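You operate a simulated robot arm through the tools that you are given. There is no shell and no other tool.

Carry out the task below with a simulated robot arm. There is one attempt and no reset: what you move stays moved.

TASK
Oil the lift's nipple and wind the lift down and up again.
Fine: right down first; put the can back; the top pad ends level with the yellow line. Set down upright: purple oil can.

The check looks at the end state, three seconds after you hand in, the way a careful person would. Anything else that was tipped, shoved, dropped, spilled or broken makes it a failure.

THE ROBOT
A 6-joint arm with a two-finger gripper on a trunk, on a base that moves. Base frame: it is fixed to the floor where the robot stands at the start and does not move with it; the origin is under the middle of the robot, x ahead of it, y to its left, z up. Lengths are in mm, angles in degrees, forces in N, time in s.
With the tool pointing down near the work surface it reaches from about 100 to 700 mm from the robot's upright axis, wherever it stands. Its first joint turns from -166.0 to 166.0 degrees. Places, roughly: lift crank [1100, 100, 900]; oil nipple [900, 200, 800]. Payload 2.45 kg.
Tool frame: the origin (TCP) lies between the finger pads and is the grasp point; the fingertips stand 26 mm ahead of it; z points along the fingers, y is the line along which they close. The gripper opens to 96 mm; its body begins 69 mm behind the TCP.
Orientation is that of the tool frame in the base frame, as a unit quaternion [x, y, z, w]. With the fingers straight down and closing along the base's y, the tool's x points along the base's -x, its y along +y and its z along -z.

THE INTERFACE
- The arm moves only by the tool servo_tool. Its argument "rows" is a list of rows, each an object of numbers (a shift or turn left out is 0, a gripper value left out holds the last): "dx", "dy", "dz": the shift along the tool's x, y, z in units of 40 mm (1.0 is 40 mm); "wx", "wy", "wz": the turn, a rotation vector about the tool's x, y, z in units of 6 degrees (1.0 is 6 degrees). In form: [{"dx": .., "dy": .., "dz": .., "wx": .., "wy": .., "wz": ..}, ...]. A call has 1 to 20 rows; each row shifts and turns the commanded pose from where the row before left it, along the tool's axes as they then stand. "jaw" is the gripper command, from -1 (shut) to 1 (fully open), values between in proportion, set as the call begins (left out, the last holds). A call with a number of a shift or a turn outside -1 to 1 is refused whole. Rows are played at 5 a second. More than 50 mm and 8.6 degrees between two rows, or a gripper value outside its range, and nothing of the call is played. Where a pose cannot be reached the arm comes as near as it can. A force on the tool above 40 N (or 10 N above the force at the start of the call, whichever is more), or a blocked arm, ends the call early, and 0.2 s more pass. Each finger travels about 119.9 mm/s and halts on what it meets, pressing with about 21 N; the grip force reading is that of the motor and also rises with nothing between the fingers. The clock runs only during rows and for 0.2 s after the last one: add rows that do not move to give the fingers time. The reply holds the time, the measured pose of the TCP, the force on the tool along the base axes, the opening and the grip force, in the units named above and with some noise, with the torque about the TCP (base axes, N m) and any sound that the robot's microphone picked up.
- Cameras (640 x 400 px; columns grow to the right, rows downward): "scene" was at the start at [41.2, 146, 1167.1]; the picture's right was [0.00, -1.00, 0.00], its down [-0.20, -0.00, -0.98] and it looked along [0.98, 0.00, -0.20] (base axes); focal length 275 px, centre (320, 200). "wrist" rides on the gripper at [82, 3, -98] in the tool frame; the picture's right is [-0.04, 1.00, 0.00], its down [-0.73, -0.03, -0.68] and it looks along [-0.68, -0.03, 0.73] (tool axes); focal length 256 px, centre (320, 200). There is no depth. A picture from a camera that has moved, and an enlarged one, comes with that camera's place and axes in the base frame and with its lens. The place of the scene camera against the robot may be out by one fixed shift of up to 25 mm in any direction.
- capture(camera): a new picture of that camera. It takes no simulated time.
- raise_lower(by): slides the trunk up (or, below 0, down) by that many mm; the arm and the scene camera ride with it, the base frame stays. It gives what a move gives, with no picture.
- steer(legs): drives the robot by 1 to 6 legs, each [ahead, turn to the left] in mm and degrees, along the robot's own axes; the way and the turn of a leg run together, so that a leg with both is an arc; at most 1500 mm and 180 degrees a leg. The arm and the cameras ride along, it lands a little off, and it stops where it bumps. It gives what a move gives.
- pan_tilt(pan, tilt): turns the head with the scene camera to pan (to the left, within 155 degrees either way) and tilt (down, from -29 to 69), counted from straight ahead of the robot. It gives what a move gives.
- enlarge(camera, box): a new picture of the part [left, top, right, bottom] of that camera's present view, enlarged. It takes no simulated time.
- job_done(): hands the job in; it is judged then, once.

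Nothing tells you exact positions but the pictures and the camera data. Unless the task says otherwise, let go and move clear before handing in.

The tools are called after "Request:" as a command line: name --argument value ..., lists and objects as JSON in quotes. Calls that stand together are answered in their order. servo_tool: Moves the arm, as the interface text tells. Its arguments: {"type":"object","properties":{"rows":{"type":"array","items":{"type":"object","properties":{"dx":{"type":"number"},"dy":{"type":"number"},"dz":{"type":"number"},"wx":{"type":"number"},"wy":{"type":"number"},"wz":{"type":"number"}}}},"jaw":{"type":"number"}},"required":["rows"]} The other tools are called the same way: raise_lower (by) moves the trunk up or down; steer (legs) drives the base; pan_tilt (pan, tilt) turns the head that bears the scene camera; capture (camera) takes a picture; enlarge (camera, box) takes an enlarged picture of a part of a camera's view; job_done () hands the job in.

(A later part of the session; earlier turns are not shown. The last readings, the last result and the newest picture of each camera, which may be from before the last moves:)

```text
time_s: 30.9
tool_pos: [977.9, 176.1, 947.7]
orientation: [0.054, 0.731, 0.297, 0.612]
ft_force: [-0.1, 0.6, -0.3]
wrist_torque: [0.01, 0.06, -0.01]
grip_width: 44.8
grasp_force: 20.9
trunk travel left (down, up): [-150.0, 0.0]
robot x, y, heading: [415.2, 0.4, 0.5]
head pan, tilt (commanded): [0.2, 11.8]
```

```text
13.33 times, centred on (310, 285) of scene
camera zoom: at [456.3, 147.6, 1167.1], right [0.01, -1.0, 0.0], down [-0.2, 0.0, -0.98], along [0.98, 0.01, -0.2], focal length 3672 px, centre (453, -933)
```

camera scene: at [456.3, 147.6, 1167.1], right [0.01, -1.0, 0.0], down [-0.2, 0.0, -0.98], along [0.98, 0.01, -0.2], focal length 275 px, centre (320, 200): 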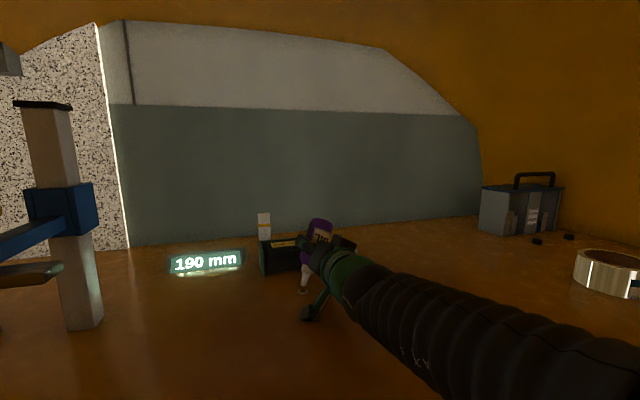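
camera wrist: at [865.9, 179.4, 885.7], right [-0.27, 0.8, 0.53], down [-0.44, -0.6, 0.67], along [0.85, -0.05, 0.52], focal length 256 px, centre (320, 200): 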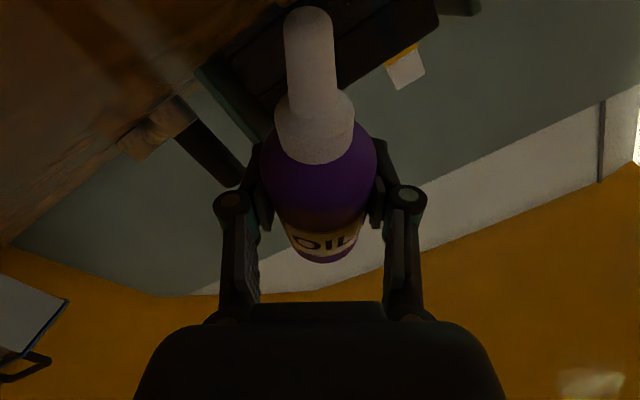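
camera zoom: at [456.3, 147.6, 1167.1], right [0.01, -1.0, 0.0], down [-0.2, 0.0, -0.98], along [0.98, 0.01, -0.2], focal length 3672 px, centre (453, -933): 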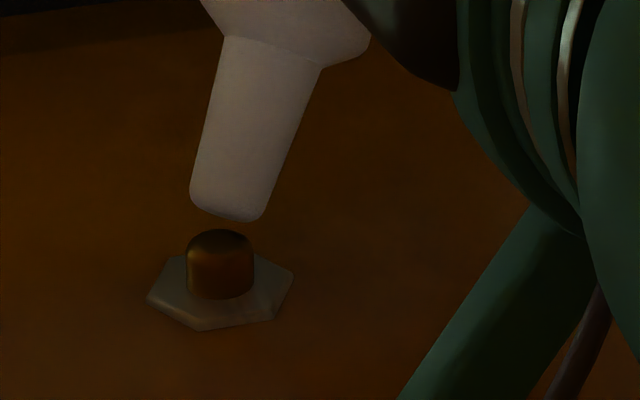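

A huge brown surface now shows at the dish level, which I take to be the drawn oil film having appeared at the nipple. To avoid over-oiling, I'll roll the can back up about the tip right away and look again.

Request:
servo_tool --rows '[{"wz": 1, "dx": 0.0101, "dy": -0.1929}, {"wz": 1, "dx": 0.0101, "dy": -0.1929}, {"wz": 1, "dx": 0.0101, "dy": -0.1929}, {"wz": 1, "dx": 0.0101, "dy": -0.1929}, {"wz": 1, "dx": 0.0101, "dy": -0.1929}]'

Request:
capture --camera "scene"

Request:
capture --camera "wrist"

```text
time_s: 32.1
tool_pos: [984.0, 150.1, 921.3]
orientation: [0.242, 0.692, 0.445, 0.515]
ft_force: [1.9, -1.6, 8.0]
wrist_torque: [0.39, 0.39, -0.01]
grip_width: 44.7
grasp_force: 21.4
trunk travel left (down, up): [-150.0, 0.0]
robot x, y, heading: [410.3, 1.2, 0.4]
head pan, tilt (commanded): [0.2, 11.8]
```

```text
taken
camera scene: at [456.2, 147.3, 1167.2], right [0.01, -1.0, 0.0], down [-0.2, 0.0, -0.98], along [0.98, 0.01, -0.2], focal length 275 px, centre (320, 200)
```

scene: 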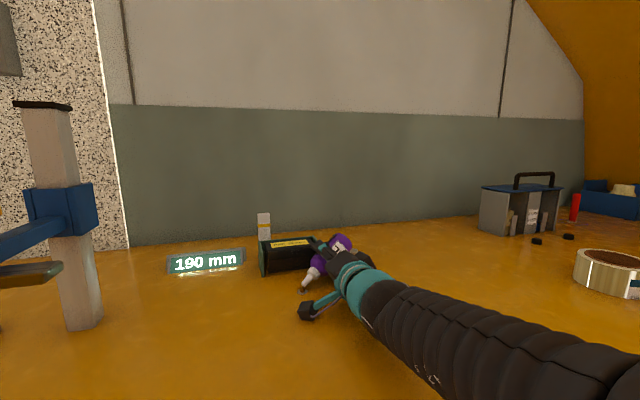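

```text
taken
camera wrist: at [865.4, 180.7, 890.1], right [-0.11, 0.45, 0.88], down [-0.37, -0.84, 0.39], along [0.92, -0.28, 0.26], focal length 256 px, centre (320, 200)
```

wrist: 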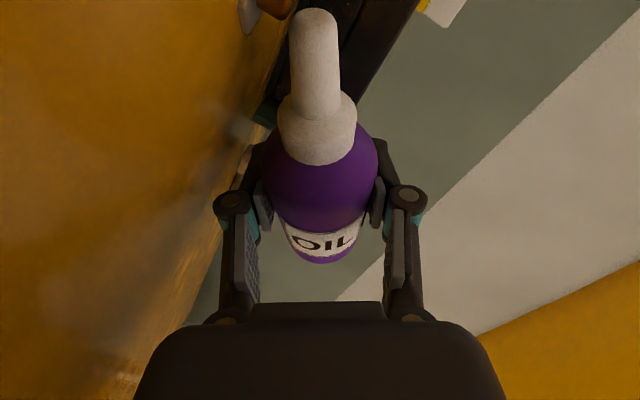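

The force reading shows the nozzle lightly pressing on the nipple from above. I'll raise straight up to free it, then inspect.

Request:
servo_tool --rows '[{"dx": -0.125, "dy": 0.216, "dz": -0.019}, {"dx": -0.125, "dy": 0.216, "dz": -0.019}, {"dx": -0.187, "dy": 0.324, "dz": -0.028}, {"dx": -0.187, "dy": 0.324, "dz": -0.028}]'

Request:
capture --camera "scene"

Request:
enlarge --camera "scene" --box '[260, 230, 380, 330]'

Request:
capture --camera "wrist"

```text
time_s: 33.1
tool_pos: [985.3, 149.4, 970.6]
orientation: [0.242, 0.692, 0.445, 0.514]
ft_force: [-0.3, 0.7, -1.3]
wrist_torque: [0.01, 0.0, -0.01]
grip_width: 44.7
grasp_force: 21.2
trunk travel left (down, up): [-150.0, 0.0]
robot x, y, heading: [414.0, 2.1, 0.7]
head pan, tilt (commanded): [0.2, 11.8]
```

```text
taken
camera scene: at [456.3, 147.6, 1167.1], right [0.01, -1.0, 0.0], down [-0.2, 0.0, -0.98], along [0.98, 0.01, -0.2], focal length 275 px, centre (320, 200)
```

scene: 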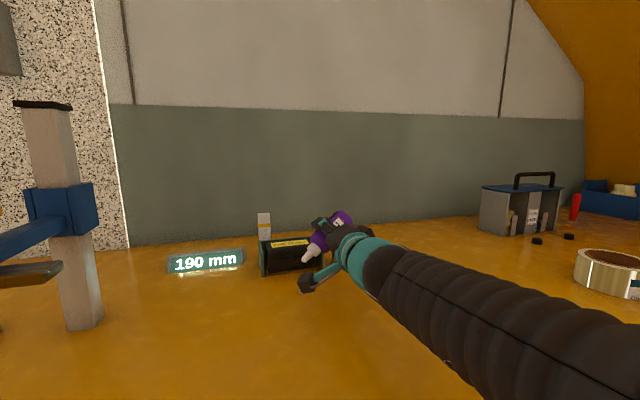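

```text
4.00 times, centred on (320, 280) of scene
camera zoom: at [456.3, 147.6, 1167.1], right [0.01, -1.0, 0.0], down [-0.2, 0.0, -0.98], along [0.98, 0.01, -0.2], focal length 1102 px, centre (320, -120)
```

zoom: 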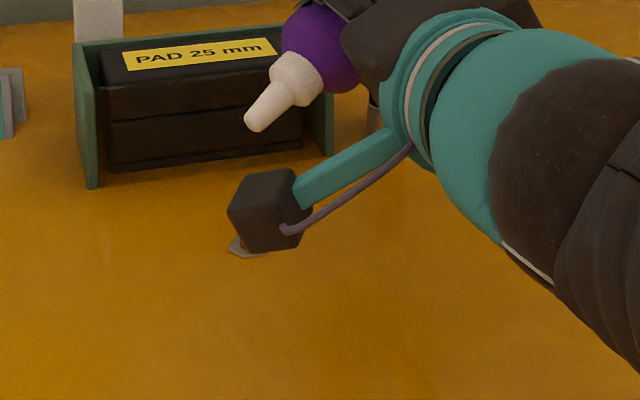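

```text
taken
camera wrist: at [865.9, 180.6, 939.8], right [-0.11, 0.46, 0.88], down [-0.37, -0.84, 0.39], along [0.92, -0.28, 0.26], focal length 256 px, centre (320, 200)
```

wrist: 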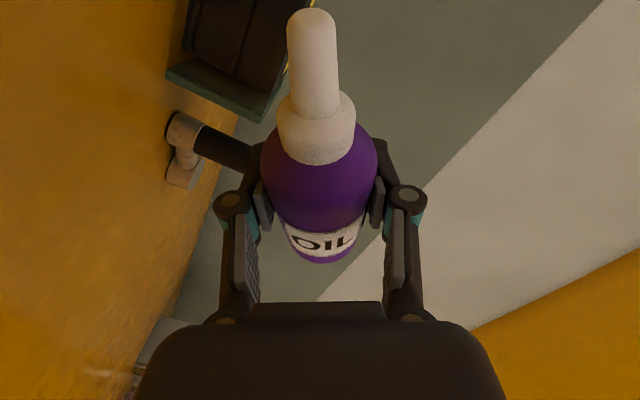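

The oil film has stopped growing and the tool is clear again. I'll now tip the can back upward with the tip still above the dish, while raising it.

Request:
servo_tool --rows '[{"wz": 1, "dx": -0.0525, "dy": -0.0846, "dz": -0.0094}, {"wz": 1, "dx": -0.0407, "dy": -0.0786, "dz": -0.0094}, {"wz": 1, "dx": -0.0287, "dy": -0.0739, "dz": -0.0094}, {"wz": 1, "dx": -0.016, "dy": -0.0706, "dz": -0.0094}, {"wz": 1, "dx": -0.003, "dy": -0.0686, "dz": -0.0094}, {"wz": 1, "dx": 0.01, "dy": -0.0679, "dz": -0.0094}, {}]'

Request:
capture --camera "scene"

Request:
capture --camera "wrist"

```text
time_s: 34.7
tool_pos: [985.4, 139.1, 956.2]
orientation: [0.444, 0.584, 0.582, 0.351]
ft_force: [-0.7, -0.3, -2.0]
wrist_torque: [0.05, 0.01, 0.0]
grip_width: 44.6
grasp_force: 20.9
trunk travel left (down, up): [-150.0, 0.0]
robot x, y, heading: [415.1, 0.2, 0.3]
head pan, tilt (commanded): [0.2, 11.8]
```

```text
taken
camera scene: at [456.3, 147.6, 1167.1], right [0.01, -1.0, 0.0], down [-0.2, 0.0, -0.98], along [0.98, 0.01, -0.2], focal length 275 px, centre (320, 200)
```

scene: 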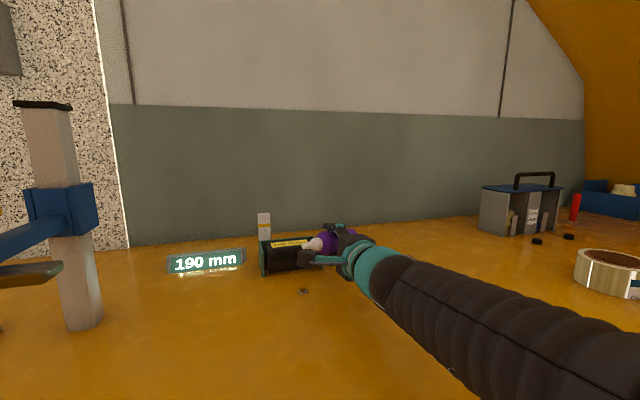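

```text
taken
camera wrist: at [866.6, 179.9, 975.3], right [0.12, -0.11, 0.99], down [-0.37, -0.93, -0.06], along [0.92, -0.36, -0.15], focal length 256 px, centre (320, 200)
```

wrist: 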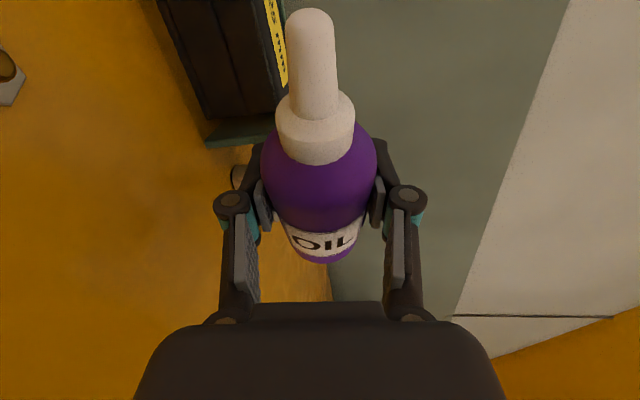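

The can is now back to about horizontal and clear. I'll back away from the lift, pitch down to 20°, then swing right to the can's old place.

Request:
servo_tool --rows '[{"dx": 0.296, "dy": 0.165, "dz": -0.714}, {"dx": 0.296, "dy": 0.165, "dz": -0.714}, {"wx": 0.862, "wy": -0.0906}, {"wx": 0.862, "wy": -0.0906}, {"wx": 0.862, "wy": -0.0906}, {"wx": -0.0888, "wy": -0.845, "wz": 0.309, "dx": -0.843, "dy": -0.026, "dz": -0.313}, {"wx": -0.0888, "wy": -0.845, "wz": 0.309, "dx": -0.869, "dy": 0.0045, "dz": -0.237}, {"wx": -0.0888, "wy": -0.845, "wz": 0.309, "dx": -0.885, "dy": 0.035, "dz": -0.16}, {"wx": -0.0888, "wy": -0.845, "wz": 0.309, "dx": -0.894, "dy": 0.065, "dz": -0.079}, {}]'

Request:
capture --camera "scene"

```text
time_s: 36.9
tool_pos: [928.0, -0.3, 973.3]
orientation: [0.594, 0.537, 0.457, 0.387]
ft_force: [0.0, 0.3, -0.6]
wrist_torque: [-0.01, -0.01, -0.01]
grip_width: 44.6
grasp_force: 21.0
out of reach, approached as far as the arm can: row 4
trunk travel left (down, up): [-150.0, 0.0]
robot x, y, heading: [415.7, 0.9, 0.2]
head pan, tilt (commanded): [0.2, 11.8]
```

```text
taken
camera scene: at [456.3, 147.6, 1167.1], right [0.01, -1.0, 0.0], down [-0.2, 0.0, -0.98], along [0.98, 0.01, -0.2], focal length 275 px, centre (320, 200)
```

scene: 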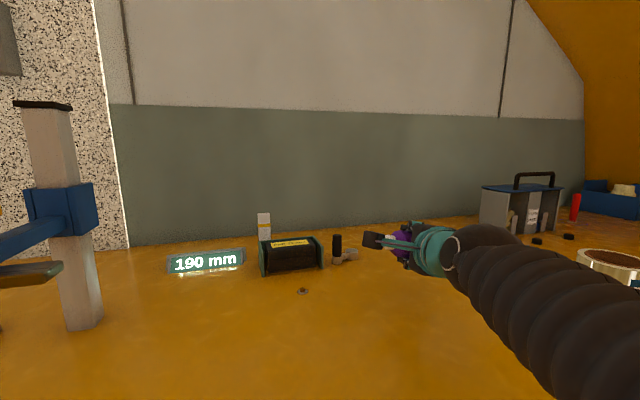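

I'm back near the can's place, in free air. I'll roll the can upright and trim pitch and yaw.

Request:
servo_tool --rows '[{"wz": 1}, {"wz": 1}, {"wz": 1}, {"wz": 1}, {"wz": 1}, {"wz": 1}, {"wz": 1}, {"wz": 1}, {"wz": 1}, {"wz": 1}, {"wz": 1}, {"wz": 1}, {"wz": 1}, {"wz": 0.73}, {"wy": -0.6}, {"wx": -0.29, "wz": 0.105}, {}]'

Request:
capture --camera "wrist"

```text
time_s: 40.5
tool_pos: [926.8, -5.7, 972.9]
orientation: [0.819, 0.001, 0.574, -0.002]
ft_force: [0.4, -0.4, -2.1]
wrist_torque: [0.0, -0.03, 0.02]
grip_width: 44.6
grasp_force: 21.2
out of reach, approached as far as the arm can: row 16
trunk travel left (down, up): [-150.0, 0.0]
robot x, y, heading: [418.5, 1.2, 0.4]
head pan, tilt (commanded): [0.2, 11.8]
```

```text
taken
camera wrist: at [863.7, -9.2, 1082.8], right [-0.01, -1.0, -0.04], down [-0.89, 0.03, -0.46], along [0.46, 0.03, -0.89], focal length 256 px, centre (320, 200)
```

wrist: 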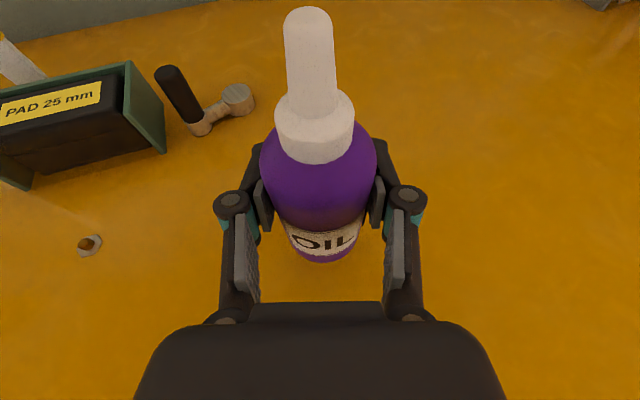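

The can is upright at exactly the grasp attitude. I'll move above its old place and descend to a few millimetres above the bench.

Request:
servo_tool --rows '[{"dx": 0.118, "dy": -0.006, "dz": 0.323}, {"dx": 0.118, "dy": -0.006, "dz": 0.323}, {"dx": -0.646, "dz": 0.235}, {"dx": -0.646, "dz": 0.235}, {"dx": -0.646, "dz": 0.235}, {"dx": -0.5, "dz": 0.182}, {"dx": -0.146, "dz": 0.053}, {}]'

Request:
capture --camera "wrist"

```text
time_s: 42.3
tool_pos: [953.4, -5.6, 863.4]
orientation: [0.819, 0.0, 0.574, 0.0]
ft_force: [-0.7, 0.2, -1.1]
wrist_torque: [-0.01, -0.02, 0.01]
grip_width: 44.7
grasp_force: 21.1
trunk travel left (down, up): [-150.0, 0.0]
robot x, y, heading: [419.8, 0.6, 0.5]
head pan, tilt (commanded): [0.2, 11.8]
```

```text
taken
camera wrist: at [890.2, -8.9, 973.2], right [-0.01, -1.0, -0.04], down [-0.89, 0.03, -0.46], along [0.46, 0.03, -0.89], focal length 256 px, centre (320, 200)
```

wrist: 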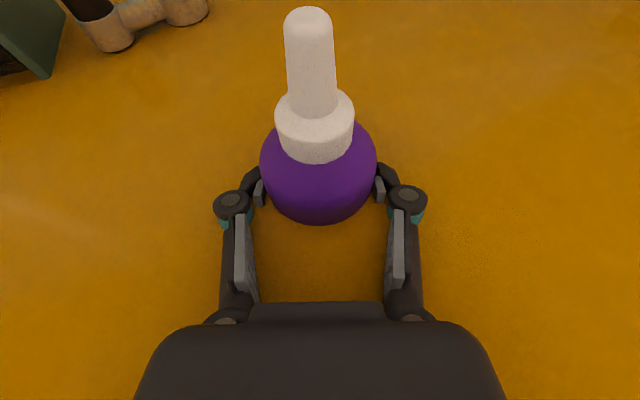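

The film is only drawn, not solid, so I'll lower the can gently the last 7 mm while watching the force.

Request:
servo_tool --rows '[{"dx": -0.047, "dz": 0.018}, {"dx": -0.047, "dz": 0.018}, {"dx": -0.035, "dz": 0.0135}, {}]'

Request:
servo_tool --rows '[{"dx": -0.0235, "dz": 0.0086}, {}]'

```text
time_s: 43.3
tool_pos: [954.5, -7.4, 855.7]
orientation: [0.819, 0.0, 0.574, -0.001]
ft_force: [0.2, -0.4, -1.9]
wrist_torque: [0.01, 0.01, 0.02]
grip_width: 44.6
grasp_force: 20.7
trunk travel left (down, up): [-150.0, 0.0]
robot x, y, heading: [416.7, 2.9, 0.5]
head pan, tilt (commanded): [0.2, 11.8]
```

```text
time_s: 43.9
tool_pos: [953.8, -5.4, 855.1]
orientation: [0.818, 0.001, 0.575, -0.002]
ft_force: [0.4, 0.5, 1.5]
wrist_torque: [-0.06, 0.1, 0.01]
grip_width: 44.6
grasp_force: 21.0
trunk travel left (down, up): [-150.0, 0.0]
robot x, y, heading: [417.3, 2.2, 0.4]
head pan, tilt (commanded): [0.2, 11.8]
```

The force has turned upward by about 3 N, so the can is touching down. One more half millimetre, then I'll open slowly.

Request:
servo_tool --rows '[{"dx": -0.0118, "dz": 0.0043}, {}]'

```text
time_s: 44.5
tool_pos: [954.4, -4.6, 855.7]
orientation: [0.818, 0.0, 0.575, -0.001]
ft_force: [0.4, 0.3, 7.7]
wrist_torque: [0.06, 0.12, 0.03]
grip_width: 44.6
grasp_force: 21.3
trunk travel left (down, up): [-150.0, 0.0]
robot x, y, heading: [419.6, 5.6, 0.4]
head pan, tilt (commanded): [0.2, 11.8]
```

Firm contact with the bench. I'll open the gripper.

Request:
servo_tool --rows '[{}, {}, {}, {}]' --jaw 1

Request:
capture --camera "wrist"

```text
time_s: 45.5
tool_pos: [953.6, -3.9, 853.7]
orientation: [0.819, 0.001, 0.573, -0.002]
ft_force: [-0.5, -0.6, 0.5]
wrist_torque: [0.0, 0.0, -0.03]
grip_width: 96.2
grasp_force: 0.0
trunk travel left (down, up): [-150.0, 0.0]
robot x, y, heading: [415.6, 1.4, 0.2]
head pan, tilt (commanded): [0.2, 11.8]
```

```text
taken
camera wrist: at [891.1, -8.4, 965.5], right [-0.01, -1.0, -0.04], down [-0.89, 0.03, -0.46], along [0.46, 0.03, -0.89], focal length 256 px, centre (320, 200)
```

wrist: 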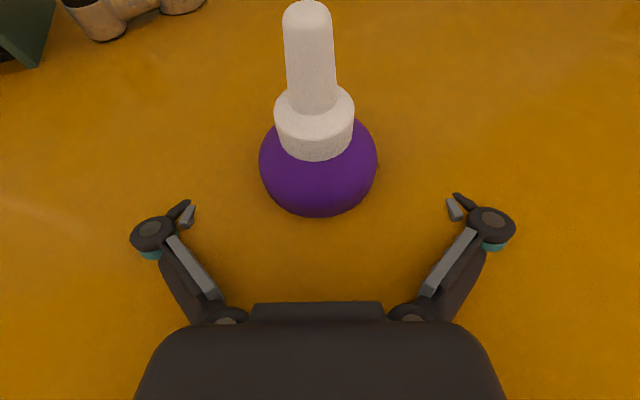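

The can stands upright where it was. I'll retreat straight back along the fingers and then up.

Request:
servo_tool --rows '[{"dz": -0.5}, {"dz": -0.8}, {"dz": -0.8}, {"dz": -0.8}, {"dx": 0.94, "dz": -0.342}, {"dx": 0.94, "dz": -0.342}, {"dx": 0.94, "dz": -0.342}, {}]'

Request:
capture --camera "wrist"

Request:
capture --camera "scene"

```text
time_s: 47.3
tool_pos: [845.4, -7.2, 1013.4]
orientation: [0.819, 0.002, 0.573, -0.003]
ft_force: [-0.5, 0.3, 0.1]
wrist_torque: [-0.01, 0.01, 0.02]
grip_width: 95.9
grasp_force: 0.0
trunk travel left (down, up): [-150.0, 0.0]
robot x, y, heading: [417.1, -0.6, 0.4]
head pan, tilt (commanded): [0.2, 11.8]
```

```text
taken
camera wrist: at [781.2, -10.3, 1124.5], right [-0.01, -1.0, -0.04], down [-0.89, 0.03, -0.46], along [0.46, 0.03, -0.89], focal length 256 px, centre (320, 200)
```

wrist: 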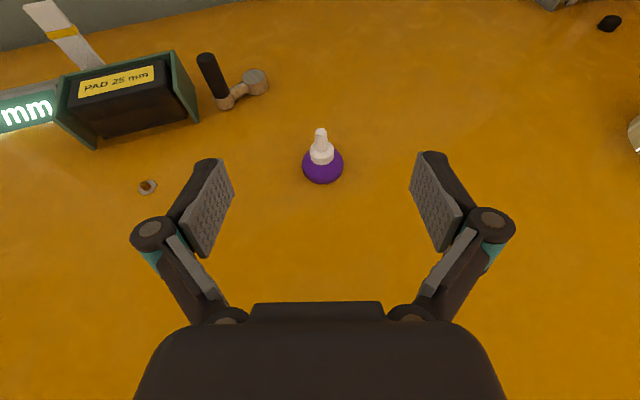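

```text
taken
camera scene: at [456.2, 147.6, 1167.1], right [0.01, -1.0, 0.0], down [-0.2, 0.0, -0.98], along [0.98, 0.01, -0.2], focal length 275 px, centre (320, 200)
```

scene: 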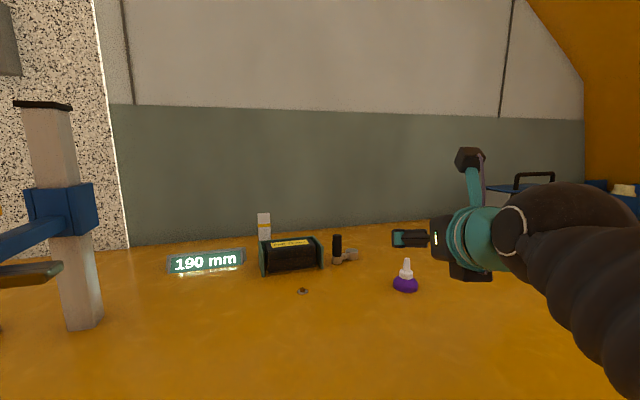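

The can is back and upright; its tip matches its original image position. Before going to the crank I want to know how much room the base has under the bench, so I'll look down with the head.

Request:
pan_tilt --pan 0 --tilt 65

Request:
capture --camera "scene"

Request:
enlarge --camera "wrist" --box '[20, 0, 280, 170]'

```text
time_s: 48.5
tool_pos: [845.2, -6.6, 1014.1]
orientation: [0.819, 0.002, 0.574, -0.003]
ft_force: [-1.4, 0.8, 0.1]
wrist_torque: [-0.02, 0.0, 0.01]
grip_width: 96.1
grasp_force: 0.1
trunk travel left (down, up): [-150.0, 0.0]
robot x, y, heading: [416.6, 1.2, 0.5]
head pan, tilt (commanded): [0.0, 65.0]
```

```text
taken
camera scene: at [423.8, 147.0, 1090.1], right [0.01, -1.0, 0.0], down [-0.91, -0.01, -0.42], along [0.42, 0.0, -0.91], focal length 275 px, centre (320, 200)
```

scene: 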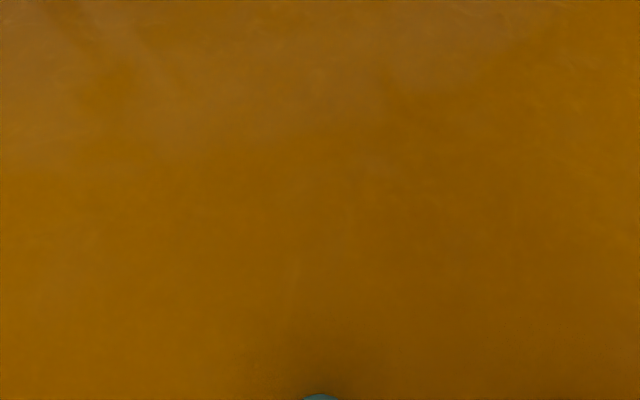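

```text
2.35 times, centred on (150, 85) of wrist
camera zoom: at [781.3, -10.2, 1124.3], right [-0.01, -1.0, -0.04], down [-0.89, 0.03, -0.46], along [0.46, 0.03, -0.89], focal length 602 px, centre (720, 471)
```

zoom: 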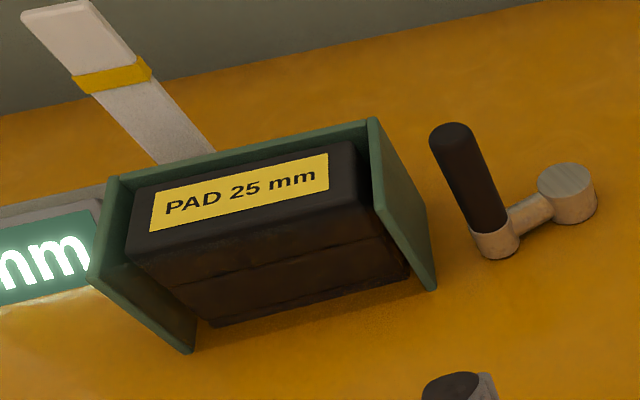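

The film hides everything below z≈868, but handle, pads and gauge are above it. I'll return the head, pitch the tool down to 60° below horizontal, and roll back 180° to the wrist's comfortable range for the crank work.

Request:
pan_tilt --pan 0 --tilt 14

Request:
servo_tool --rows '[{"wy": -0.95}, {"wy": -0.95}, {"wy": -0.95}, {"wy": -0.95}, {"wy": -0.95}, {"wy": -0.95}, {"wy": -0.97}, {"wz": -1}, {"wz": -1}, {"wz": -1}, {"wz": -1}, {"wz": -1}, {"wz": -1}, {"wz": -1}, {"wz": -1}, {"wz": -1}, {"wz": -1}]' --jaw 1

Request:
servo_tool --rows '[{"wz": -1}, {"wz": -1}, {"wz": -1}, {"wz": -1}, {"wz": -1}, {"wz": -1}, {"wz": -1}, {"wz": -1}, {"wz": -1}, {"wz": -1}, {"wz": -1}, {"wz": -1}, {"wz": -1}, {"wz": -1}, {"wz": -1}, {"wz": -1}, {"wz": -1}, {"wz": -1}, {"wz": -1}, {"wz": -1}]'

Request:
capture --camera "wrist"

Request:
capture --camera "scene"

```text
time_s: 49.7
tool_pos: [845.3, -8.2, 1012.9]
orientation: [0.818, 0.002, 0.575, -0.002]
ft_force: [0.3, -0.5, 0.3]
wrist_torque: [-0.01, -0.03, -0.01]
grip_width: 95.7
grasp_force: 0.1
trunk travel left (down, up): [-150.0, 0.0]
robot x, y, heading: [415.9, 1.5, 0.5]
head pan, tilt (commanded): [0.0, 14.0]
```

```text
time_s: 53.3
tool_pos: [843.4, -30.6, 1013.0]
orientation: [0.836, 0.484, 0.225, 0.129]
ft_force: [-1.1, -0.2, 0.2]
wrist_torque: [0.01, -0.01, -0.03]
grip_width: 96.0
grasp_force: 0.1
out of reach, approached as far as the arm can: row 1, 3, 4, 5, 6, 7
trunk travel left (down, up): [-150.0, 0.0]
robot x, y, heading: [416.9, -1.7, 0.3]
head pan, tilt (commanded): [0.0, 14.0]
```

```text
time_s: 57.5
tool_pos: [841.8, -31.9, 1013.8]
orientation: [-0.001, 0.966, 0.0, 0.258]
ft_force: [0.4, -1.0, 0.8]
wrist_torque: [0.02, 0.0, 0.01]
grip_width: 95.9
grasp_force: 0.1
trunk travel left (down, up): [-150.0, 0.0]
robot x, y, heading: [416.4, 0.5, 0.2]
head pan, tilt (commanded): [0.0, 14.0]
```

```text
taken
camera wrist: at [723.5, -28.1, 1058.3], right [0.03, 1.0, 0.02], down [0.3, -0.03, 0.95], along [0.95, -0.02, -0.3], focal length 256 px, centre (320, 200)
```

wrist: 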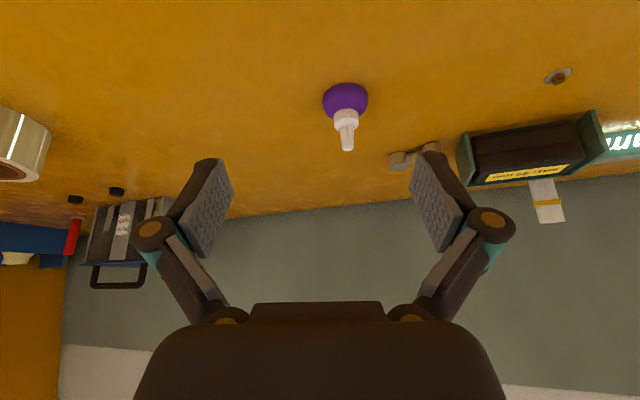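

```text
taken
camera scene: at [456.4, 147.2, 1163.5], right [0.01, -1.0, 0.0], down [-0.24, 0.0, -0.97], along [0.97, 0.01, -0.24], focal length 275 px, centre (320, 200)
```

scene: 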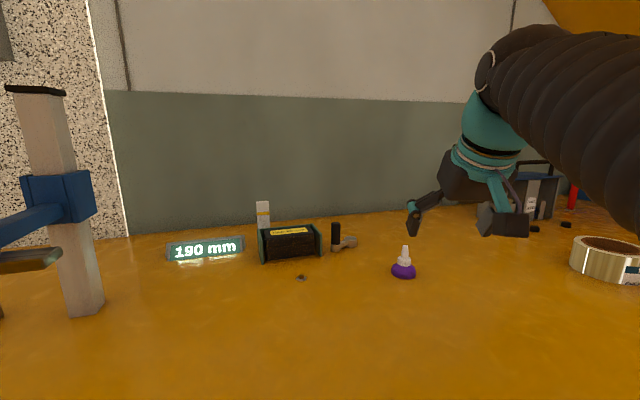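

Orientation reached (60° down, camera on robot side). I'll move left/forward to look at crank and pads from near.

Request:
servo_tool --rows '[{"dx": -0.455, "dy": 0.85, "dz": 0.262}, {"dx": -0.455, "dy": 0.85, "dz": 0.262}, {"dx": -0.455, "dy": 0.85, "dz": 0.262}, {}]'

Request:
capture --camera "wrist"

Request:
enlarge --camera "scene" --box '[240, 190, 370, 280]'

```text
time_s: 58.5
tool_pos: [907.4, 70.4, 1012.5]
orientation: [0.0, 0.966, 0.0, 0.259]
ft_force: [-0.3, 0.6, 0.5]
wrist_torque: [0.02, 0.01, -0.02]
grip_width: 96.0
grasp_force: 0.0
trunk travel left (down, up): [-150.0, 0.0]
robot x, y, heading: [417.7, 0.8, 0.1]
head pan, tilt (commanded): [0.0, 14.0]
```

```text
taken
camera wrist: at [787.7, 74.0, 1058.3], right [0.03, 1.0, 0.02], down [0.3, -0.03, 0.95], along [0.95, -0.03, -0.3], focal length 256 px, centre (320, 200)
```

wrist: 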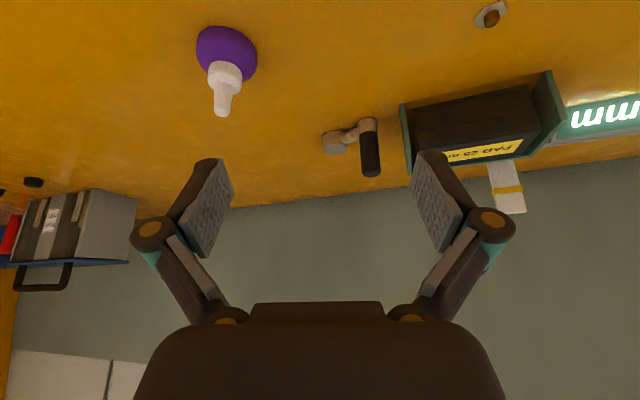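

```text
4.44 times, centred on (305, 235) of scene
camera zoom: at [456.4, 147.2, 1163.5], right [0.01, -1.0, 0.0], down [-0.24, 0.0, -0.97], along [0.97, 0.01, -0.24], focal length 1224 px, centre (387, 44)
```

zoom: 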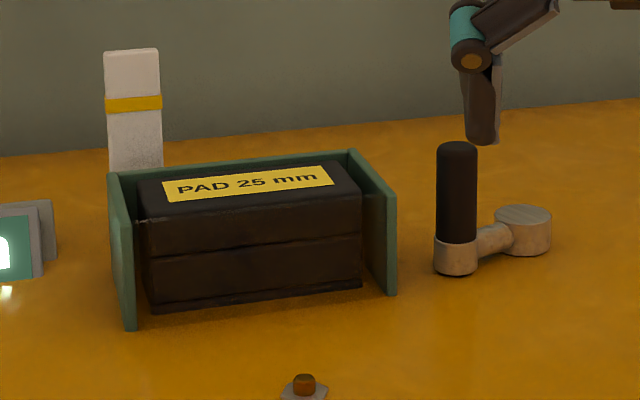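

I'll zoom in on the crank and pads in the wrist view for measurement.

Request:
enlarge --camera "wrist" --box '[300, 60, 560, 225]'

```text
2.42 times, centred on (430, 142) of wrist
camera zoom: at [787.7, 74.0, 1058.3], right [0.03, 1.0, 0.02], down [0.3, -0.03, 0.95], along [0.95, -0.03, -0.3], focal length 621 px, centre (53, 339)
```

zoom: 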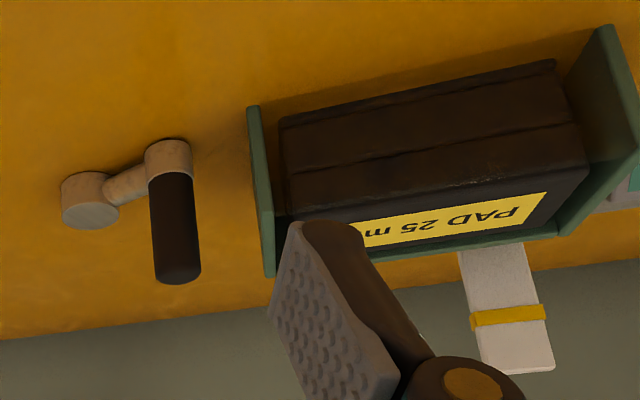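

Triangulated: handle top centre ≈ (1058, 125, 945), hub ≈ (1086, 86, 897), crank radius ≈ 48 mm; the frame's right wall is about 37–40 mm from the handle. I'll grip the handle from straight above with the fingers closing parallel to that wall; for reach I drive 45 mm nearer.

Request:
steer --legs '[[45, 0]]'

```text
time_s: 59.4
tool_pos: [951.5, 69.6, 1013.8]
orientation: [0.0, 0.966, 0.001, 0.259]
ft_force: [0.8, -0.4, -0.2]
wrist_torque: [0.0, 0.0, 0.0]
grip_width: 96.1
grasp_force: 0.1
trunk travel left (down, up): [-150.0, 0.0]
robot x, y, heading: [462.9, 2.1, 0.5]
head pan, tilt (commanded): [0.0, 14.0]
```

Drove fine. Now I pitch the tool straight down and roll so the fingers close along the lift's depth direction with the camera on the right-hand side.

Request:
servo_tool --rows '[{"wy": 1}, {"wy": 1}, {"wy": 1}, {"wy": 1}, {"wy": 1}, {"wz": -1}, {"wz": -1}, {"wz": -1}, {"wz": -1}, {"wz": -1}, {"wz": -1}, {"wz": -1}, {"wz": -1}]'

Request:
servo_tool --rows '[{"wz": -1}, {"wz": -1}, {"wz": -1}, {"wz": -1}, {"wz": -1}, {"wz": -1}, {"wz": -1}, {"wz": -1}, {"wz": -1}, {"wz": -0.5}, {}]'

Request:
capture --camera "wrist"

Request:
capture --camera "scene"

```text
time_s: 62.2
tool_pos: [949.6, 69.5, 997.2]
orientation: [-0.408, 0.913, 0.001, 0.001]
ft_force: [0.5, 0.4, -0.2]
wrist_torque: [0.01, -0.03, 0.0]
grip_width: 96.0
grasp_force: 0.1
out of reach, approached as far as the arm can: row 5
trunk travel left (down, up): [-150.0, 0.0]
robot x, y, heading: [460.1, 3.0, 0.0]
head pan, tilt (commanded): [0.0, 14.0]
```

```text
time_s: 64.6
tool_pos: [947.8, 69.1, 998.6]
orientation: [0.794, -0.608, 0.0, -0.002]
ft_force: [0.4, -0.2, 0.1]
wrist_torque: [-0.01, -0.01, 0.05]
grip_width: 95.9
grasp_force: 0.0
trunk travel left (down, up): [-150.0, 0.0]
robot x, y, heading: [462.8, -2.0, 0.3]
head pan, tilt (commanded): [0.0, 14.0]
```

```text
taken
camera wrist: at [967.5, -9.7, 1097.5], right [-0.98, -0.22, 0.0], down [-0.16, 0.71, 0.68], along [-0.15, 0.66, -0.73], focal length 256 px, centre (320, 200)
```

wrist: 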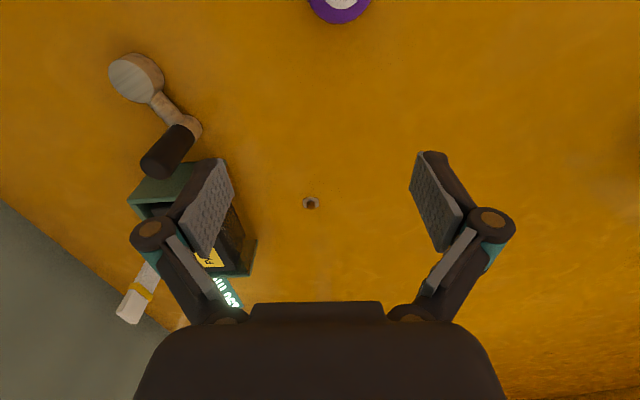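

```text
taken
camera scene: at [502.4, 147.5, 1163.5], right [0.01, -1.0, 0.0], down [-0.24, 0.0, -0.97], along [0.97, 0.01, -0.24], focal length 275 px, centre (320, 200)
```

scene: 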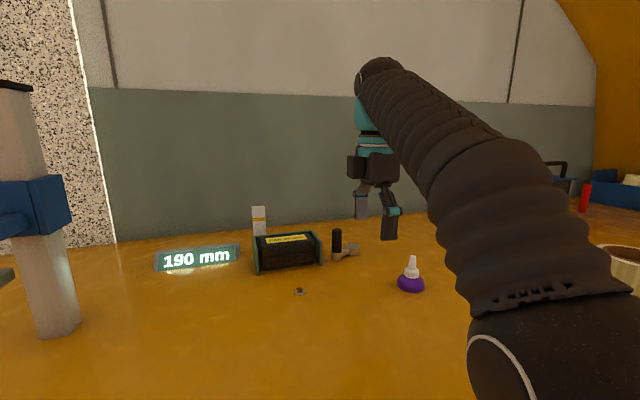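

The tool now points straight down with fingers closing along (0.97, 0.26). I'll zoom the wrist view to re-check the handle's place.

Request:
enlarge --camera "wrist" --box '[90, 40, 260, 200]'

Request:
enlarge --camera "scene" --box '[230, 195, 370, 290]'

```text
2.50 times, centred on (175, 120) of wrist
camera zoom: at [967.5, -9.7, 1097.5], right [-0.98, -0.22, 0.0], down [-0.16, 0.71, 0.68], along [-0.15, 0.66, -0.73], focal length 640 px, centre (682, 400)
```

zoom: 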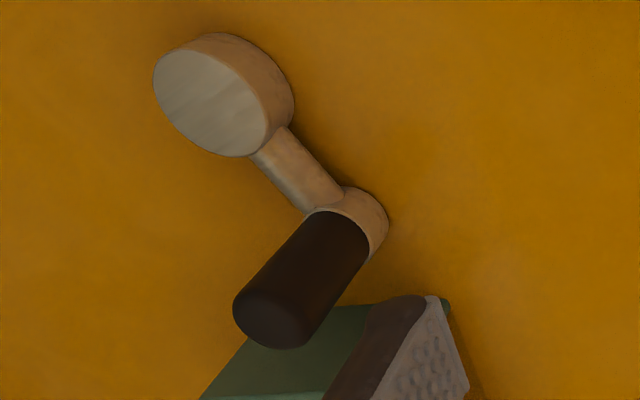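

```text
4.21 times, centred on (300, 242) of scene
camera zoom: at [502.4, 147.5, 1163.5], right [0.01, -1.0, 0.0], down [-0.24, 0.0, -0.97], along [0.97, 0.01, -0.24], focal length 1160 px, centre (404, 21)
```

zoom: 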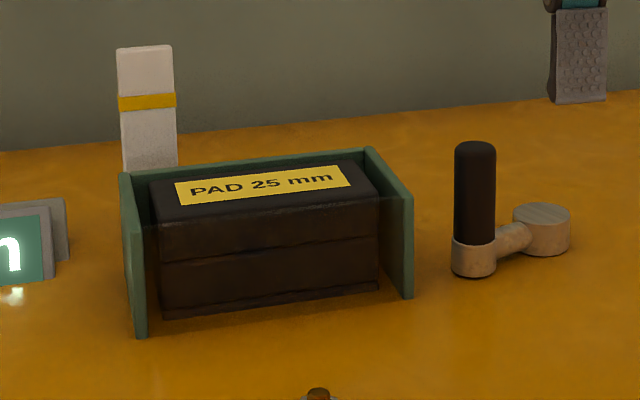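

The handle's centre is confirmed near (1059.5, 124) with top at 945. I'll move above it, with fingertips staying above the handle top.

Request:
servo_tool --rows '[{"dx": -0.149, "dy": -0.764}, {"dx": -0.149, "dy": -0.764}, {"dx": -0.149, "dy": -0.764}, {"dx": -0.149, "dy": -0.764}, {}]' --jaw 0.5

Request:
capture --camera "wrist"

Request:
capture --camera "scene"

```text
time_s: 65.8
tool_pos: [1041.5, 121.9, 959.9]
orientation: [0.793, -0.609, 0.0, -0.002]
ft_force: [0.1, -0.8, 0.2]
wrist_torque: [-0.01, 0.01, 0.0]
grip_width: 71.8
grasp_force: 0.1
out of reach, approached as far as the arm can: row 1, 2, 3, 4
trunk travel left (down, up): [-150.0, 0.0]
robot x, y, heading: [457.3, 0.5, 0.2]
head pan, tilt (commanded): [0.0, 14.0]
```

```text
taken
camera wrist: at [1061.2, 43.2, 1057.2], right [-0.98, -0.22, 0.0], down [-0.16, 0.71, 0.68], along [-0.15, 0.66, -0.73], focal length 256 px, centre (320, 200)
```

wrist: 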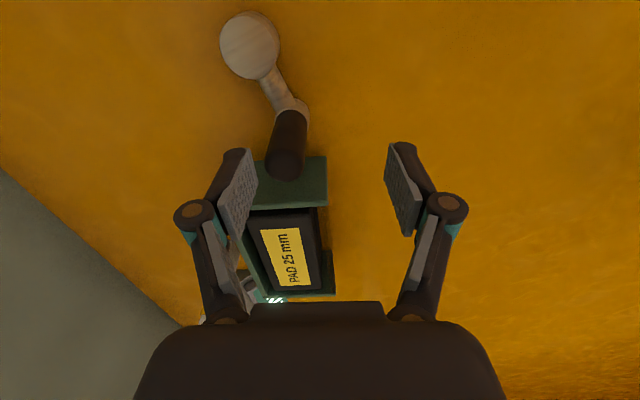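

```text
taken
camera scene: at [502.5, 147.5, 1163.5], right [0.01, -1.0, 0.0], down [-0.24, 0.0, -0.97], along [0.97, 0.01, -0.24], focal length 275 px, centre (320, 200)
```

scene: 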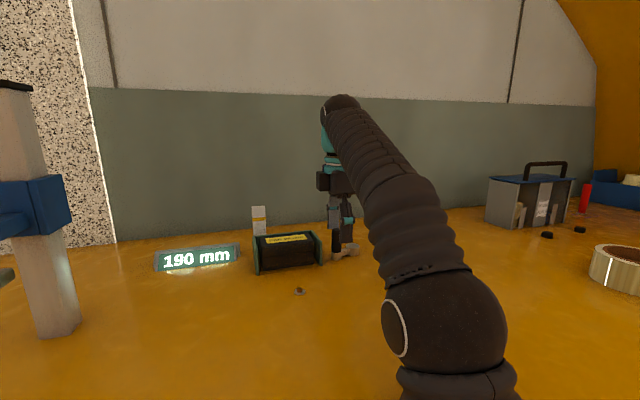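

The arm is at its height limit here, so it came down to z≈960, luckily with the handle standing free between the open fingers. I'll open wider and go up-and-back in small steps to clear it before driving closer.

Request:
servo_tool --rows '[{}, {"dy": 0.1, "dz": -0.15}, {"dy": 0.1, "dz": -0.15}, {"dy": 0.1, "dz": -0.15}, {}]' --jaw 1

Request:
capture --camera "wrist"

```text
time_s: 67.0
tool_pos: [1026.4, 116.7, 968.1]
orientation: [0.793, -0.609, 0.0, -0.001]
ft_force: [-0.4, -1.3, 0.5]
wrist_torque: [-0.04, 0.0, -0.02]
grip_width: 96.1
grasp_force: 0.2
out of reach, approached as far as the arm can: row 3, 4
trunk travel left (down, up): [-150.0, 0.0]
robot x, y, heading: [463.3, -1.0, 0.4]
head pan, tilt (commanded): [0.0, 14.0]
```

```text
taken
camera wrist: at [1045.2, 38.3, 1066.4], right [-0.98, -0.22, 0.0], down [-0.16, 0.71, 0.68], along [-0.15, 0.66, -0.73], focal length 256 px, centre (320, 200)
```

wrist: 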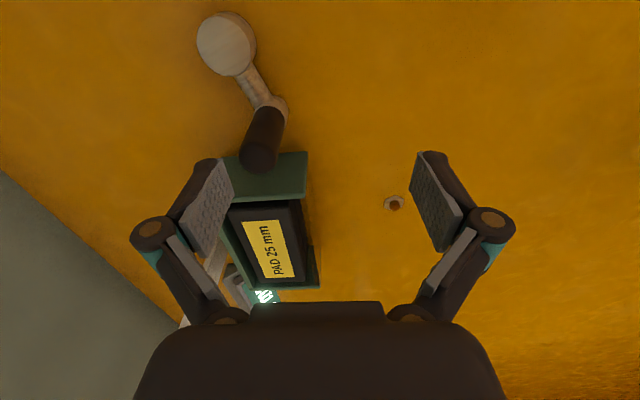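

The handle still stands inside the open fingers with little margin fore and aft, so I'll leave sideways (to the right) first, then go back and up.

Request:
servo_tool --rows '[{"dx": 0.4}, {"dx": 0.4}, {"dx": 0.3}, {"dy": 0.7}, {"dy": 0.7}, {"dy": 0.5, "dz": -0.3}, {"dz": -0.3}, {}]'

Request:
capture --camera "wrist"

```text
time_s: 68.8
tool_pos: [964.3, 53.0, 991.2]
orientation: [0.793, -0.609, 0.0, -0.001]
ft_force: [0.1, -0.4, 0.3]
wrist_torque: [-0.03, -0.02, 0.0]
grip_width: 95.9
grasp_force: 0.1
trunk travel left (down, up): [-150.0, 0.0]
robot x, y, heading: [463.9, 4.2, 0.3]
head pan, tilt (commanded): [0.0, 14.0]
```

```text
taken
camera wrist: at [983.2, -25.6, 1089.8], right [-0.98, -0.22, 0.0], down [-0.16, 0.71, 0.68], along [-0.15, 0.66, -0.73], focal length 256 px, centre (320, 200)
```

wrist: 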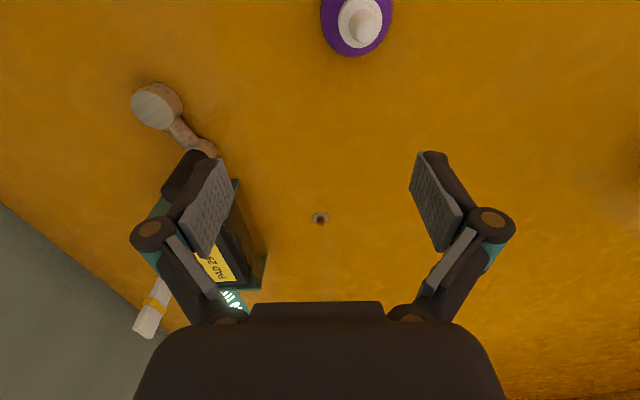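

Clear of the handle. I'll drive ahead in small legs and check the base isn't blocked.

Request:
steer --legs '[[30, 0]]'

Request:
steer --legs '[[30, 0]]'

```text
time_s: 69.6
tool_pos: [972.7, 54.9, 989.2]
orientation: [0.796, -0.605, -0.001, 0.0]
ft_force: [0.1, 0.3, -0.1]
wrist_torque: [0.02, 0.01, -0.02]
grip_width: 96.0
grasp_force: 0.0
trunk travel left (down, up): [-150.0, 0.0]
robot x, y, heading: [469.4, 1.9, 0.7]
head pan, tilt (commanded): [0.0, 14.0]
stopped in leg 1: the robot was blocked; the commanded pose is now the measured one
```

```text
time_s: 70.3
tool_pos: [972.2, 55.5, 989.6]
orientation: [0.797, -0.604, -0.002, 0.0]
ft_force: [-0.1, 0.2, 0.5]
wrist_torque: [0.01, -0.01, -0.01]
grip_width: 95.9
grasp_force: 0.0
trunk travel left (down, up): [-150.0, 0.0]
robot x, y, heading: [468.7, -2.9, 0.9]
head pan, tilt (commanded): [0.0, 14.0]
stopped in leg 1: the robot was blocked; the commanded pose is now the measured one
```

The base is blocked by the bench at x≈470, so I'll stay here (backing off a few mm to relieve contact). For extra reach I'll lean the tool 10° forward, keeping the fingers fore and aft of the handle.

Request:
steer --legs '[[-6, 0]]'

Request:
servo_tool --rows '[{"wx": 0.805, "wy": 0.2175}, {"wx": 0.805, "wy": 0.2175}, {}]' --jaw 0

Request:
capture --camera "wrist"

Request:
capture --camera "scene"

```text
time_s: 71.0
tool_pos: [967.3, 55.7, 990.9]
orientation: [0.796, -0.605, -0.002, 0.0]
ft_force: [0.5, 0.2, -0.5]
wrist_torque: [-0.03, 0.0, 0.05]
grip_width: 95.9
grasp_force: 0.0
trunk travel left (down, up): [-150.0, 0.0]
robot x, y, heading: [463.5, -1.9, 1.1]
head pan, tilt (commanded): [0.0, 14.0]
```

```text
time_s: 71.8
tool_pos: [966.7, 55.3, 989.9]
orientation: [0.794, -0.602, 0.067, -0.053]
ft_force: [0.1, -0.4, 0.0]
wrist_torque: [0.02, 0.0, 0.0]
grip_width: 48.0
grasp_force: 0.0
trunk travel left (down, up): [-150.0, 0.0]
robot x, y, heading: [465.1, -1.3, 1.2]
head pan, tilt (commanded): [0.0, 14.0]
```

```text
taken
camera wrist: at [969.6, -23.5, 1090.1], right [-0.96, -0.23, -0.17], down [-0.28, 0.71, 0.64], along [-0.03, 0.66, -0.75], focal length 256 px, centre (320, 200)
```

wrist: 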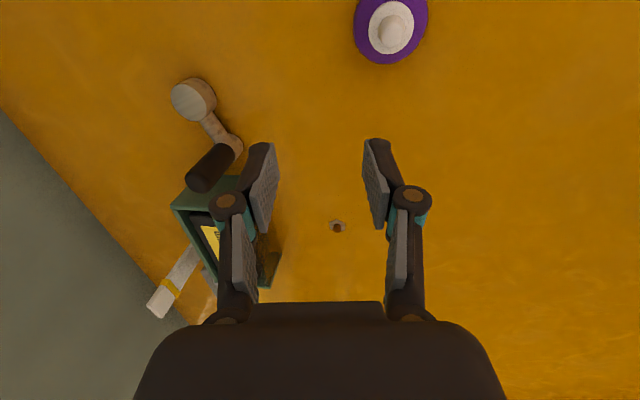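

```text
taken
camera scene: at [503.0, 144.2, 1163.5], right [0.02, -1.0, 0.0], down [-0.24, 0.0, -0.97], along [0.97, 0.02, -0.24], focal length 275 px, centre (320, 200)
```

scene: 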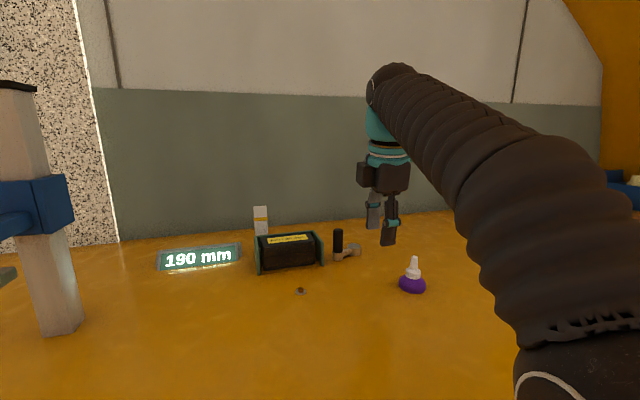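

Orientation is good (leaning 10°), opening 48 mm. I'll go to the right of the handle first, over the hub, so that the handle can enter the fingers from the side.

Request:
servo_tool --rows '[{"dx": 0.1675, "dy": -0.6256, "dz": 0.3025}, {"dx": 0.1675, "dy": -0.6256, "dz": 0.3025}, {"dx": 0.1675, "dy": -0.6256, "dz": 0.3025}, {"dx": 0.1675, "dy": -0.6256, "dz": 0.3025}, {}]'

Request:
capture --camera "wrist"

```text
time_s: 73.0
tool_pos: [1078.1, 56.5, 959.0]
orientation: [0.794, -0.602, 0.066, -0.052]
ft_force: [0.5, 0.8, -0.7]
wrist_torque: [-0.01, 0.0, -0.02]
grip_width: 48.3
grasp_force: 0.1
trunk travel left (down, up): [-150.0, 0.0]
robot x, y, heading: [462.4, -4.7, 1.1]
head pan, tilt (commanded): [0.0, 14.0]
```

```text
taken
camera wrist: at [1079.9, -22.5, 1059.5], right [-0.96, -0.23, -0.17], down [-0.28, 0.71, 0.64], along [-0.03, 0.66, -0.75], focal length 256 px, centre (320, 200)
```

wrist: 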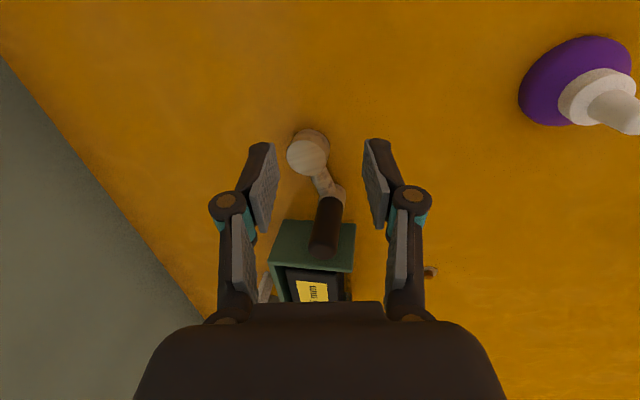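

The fingers are lined up with the handle. I'll descend to z≈938 and slide left so that the handle comes between the pads.

Request:
servo_tool --rows '[{"dx": -0.011, "dy": 0.0435, "dz": 0.26}, {"dx": -0.011, "dy": 0.0435, "dz": 0.26}, {"dx": -0.44}, {"dx": -0.44}, {"dx": -0.44}, {"dx": -0.43}, {}]'

Request:
capture --camera "wrist"

Request:
enlarge --camera "scene" --box '[230, 190, 420, 290]'

```text
time_s: 74.6
tool_pos: [1058.7, 125.0, 936.7]
orientation: [0.793, -0.603, 0.068, -0.052]
ft_force: [-0.2, 1.3, -0.3]
wrist_torque: [-0.03, 0.01, 0.0]
grip_width: 48.2
grasp_force: 0.1
trunk travel left (down, up): [-150.0, 0.0]
robot x, y, heading: [466.4, -1.7, 1.0]
head pan, tilt (commanded): [0.0, 14.0]
```

```text
taken
camera wrist: at [1061.0, 46.3, 1037.0], right [-0.96, -0.23, -0.17], down [-0.28, 0.71, 0.64], along [-0.03, 0.66, -0.75], focal length 256 px, centre (320, 200)
```

wrist: 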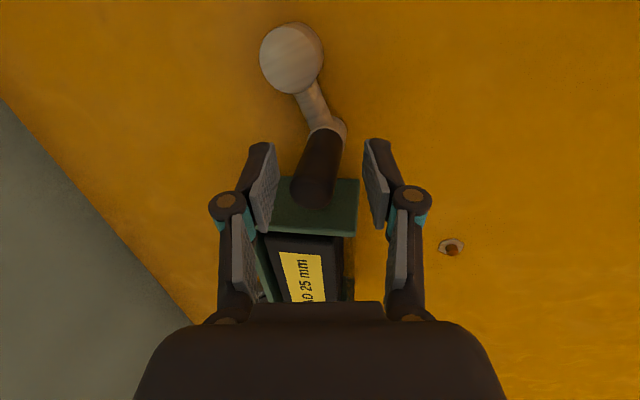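

```text
3.37 times, centred on (325, 240) of scene
camera zoom: at [502.9, 144.3, 1163.5], right [0.02, -1.0, 0.0], down [-0.24, 0.0, -0.97], along [0.97, 0.02, -0.24], focal length 928 px, centre (303, 65)
```

zoom: 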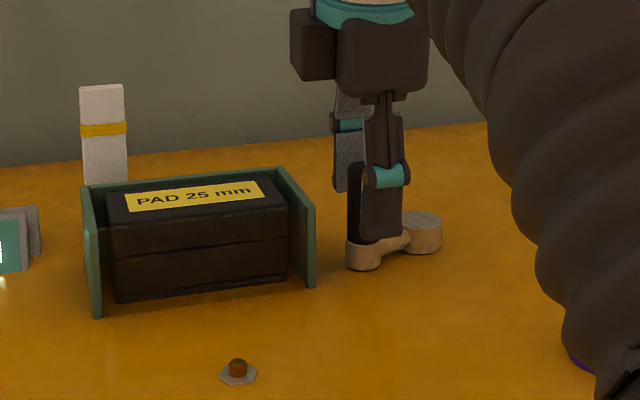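

The handle stands between the two fingers, about central. I'll close on it.

Request:
servo_tool --rows '[{}, {}, {}, {}]' --jaw -1

Request:
capture --camera "wrist"

Request:
enlarge --camera "scene" --box '[230, 190, 420, 290]'

```text
time_s: 75.6
tool_pos: [1059.0, 126.0, 937.6]
orientation: [0.794, -0.602, 0.067, -0.053]
ft_force: [1.4, 0.2, 8.1]
wrist_torque: [-0.46, 1.36, 0.07]
grip_width: 26.0
grasp_force: 44.7
trunk travel left (down, up): [-150.0, 0.0]
robot x, y, heading: [465.5, -2.1, 1.1]
head pan, tilt (commanded): [0.0, 14.0]
```

```text
taken
camera wrist: at [1060.9, 46.1, 1037.3], right [-0.96, -0.23, -0.17], down [-0.28, 0.71, 0.64], along [-0.03, 0.66, -0.75], focal length 256 px, centre (320, 200)
```

wrist: 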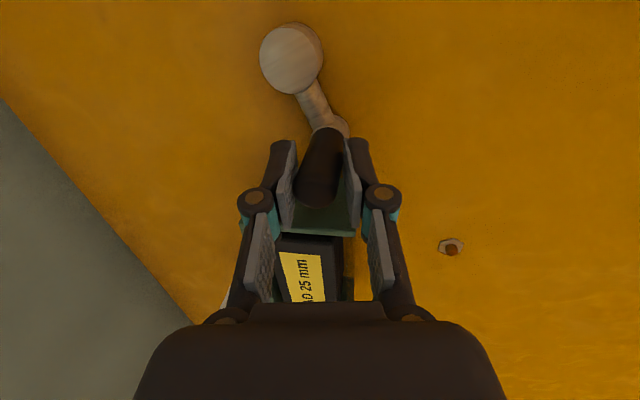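

```text
3.37 times, centred on (325, 240) of scene
camera zoom: at [502.8, 144.3, 1163.6], right [0.02, -1.0, 0.0], down [-0.24, 0.0, -0.97], along [0.97, 0.02, -0.24], focal length 928 px, centre (303, 65)
```

zoom: 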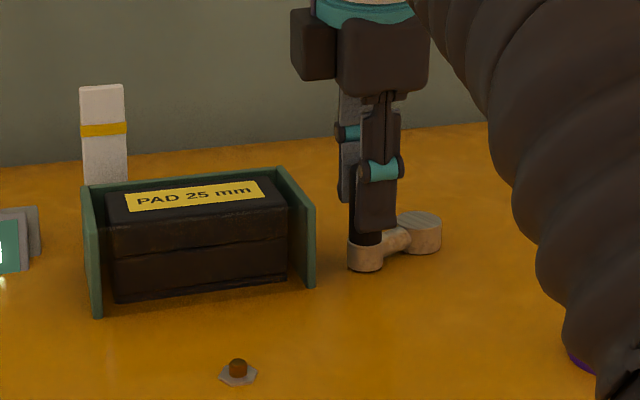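

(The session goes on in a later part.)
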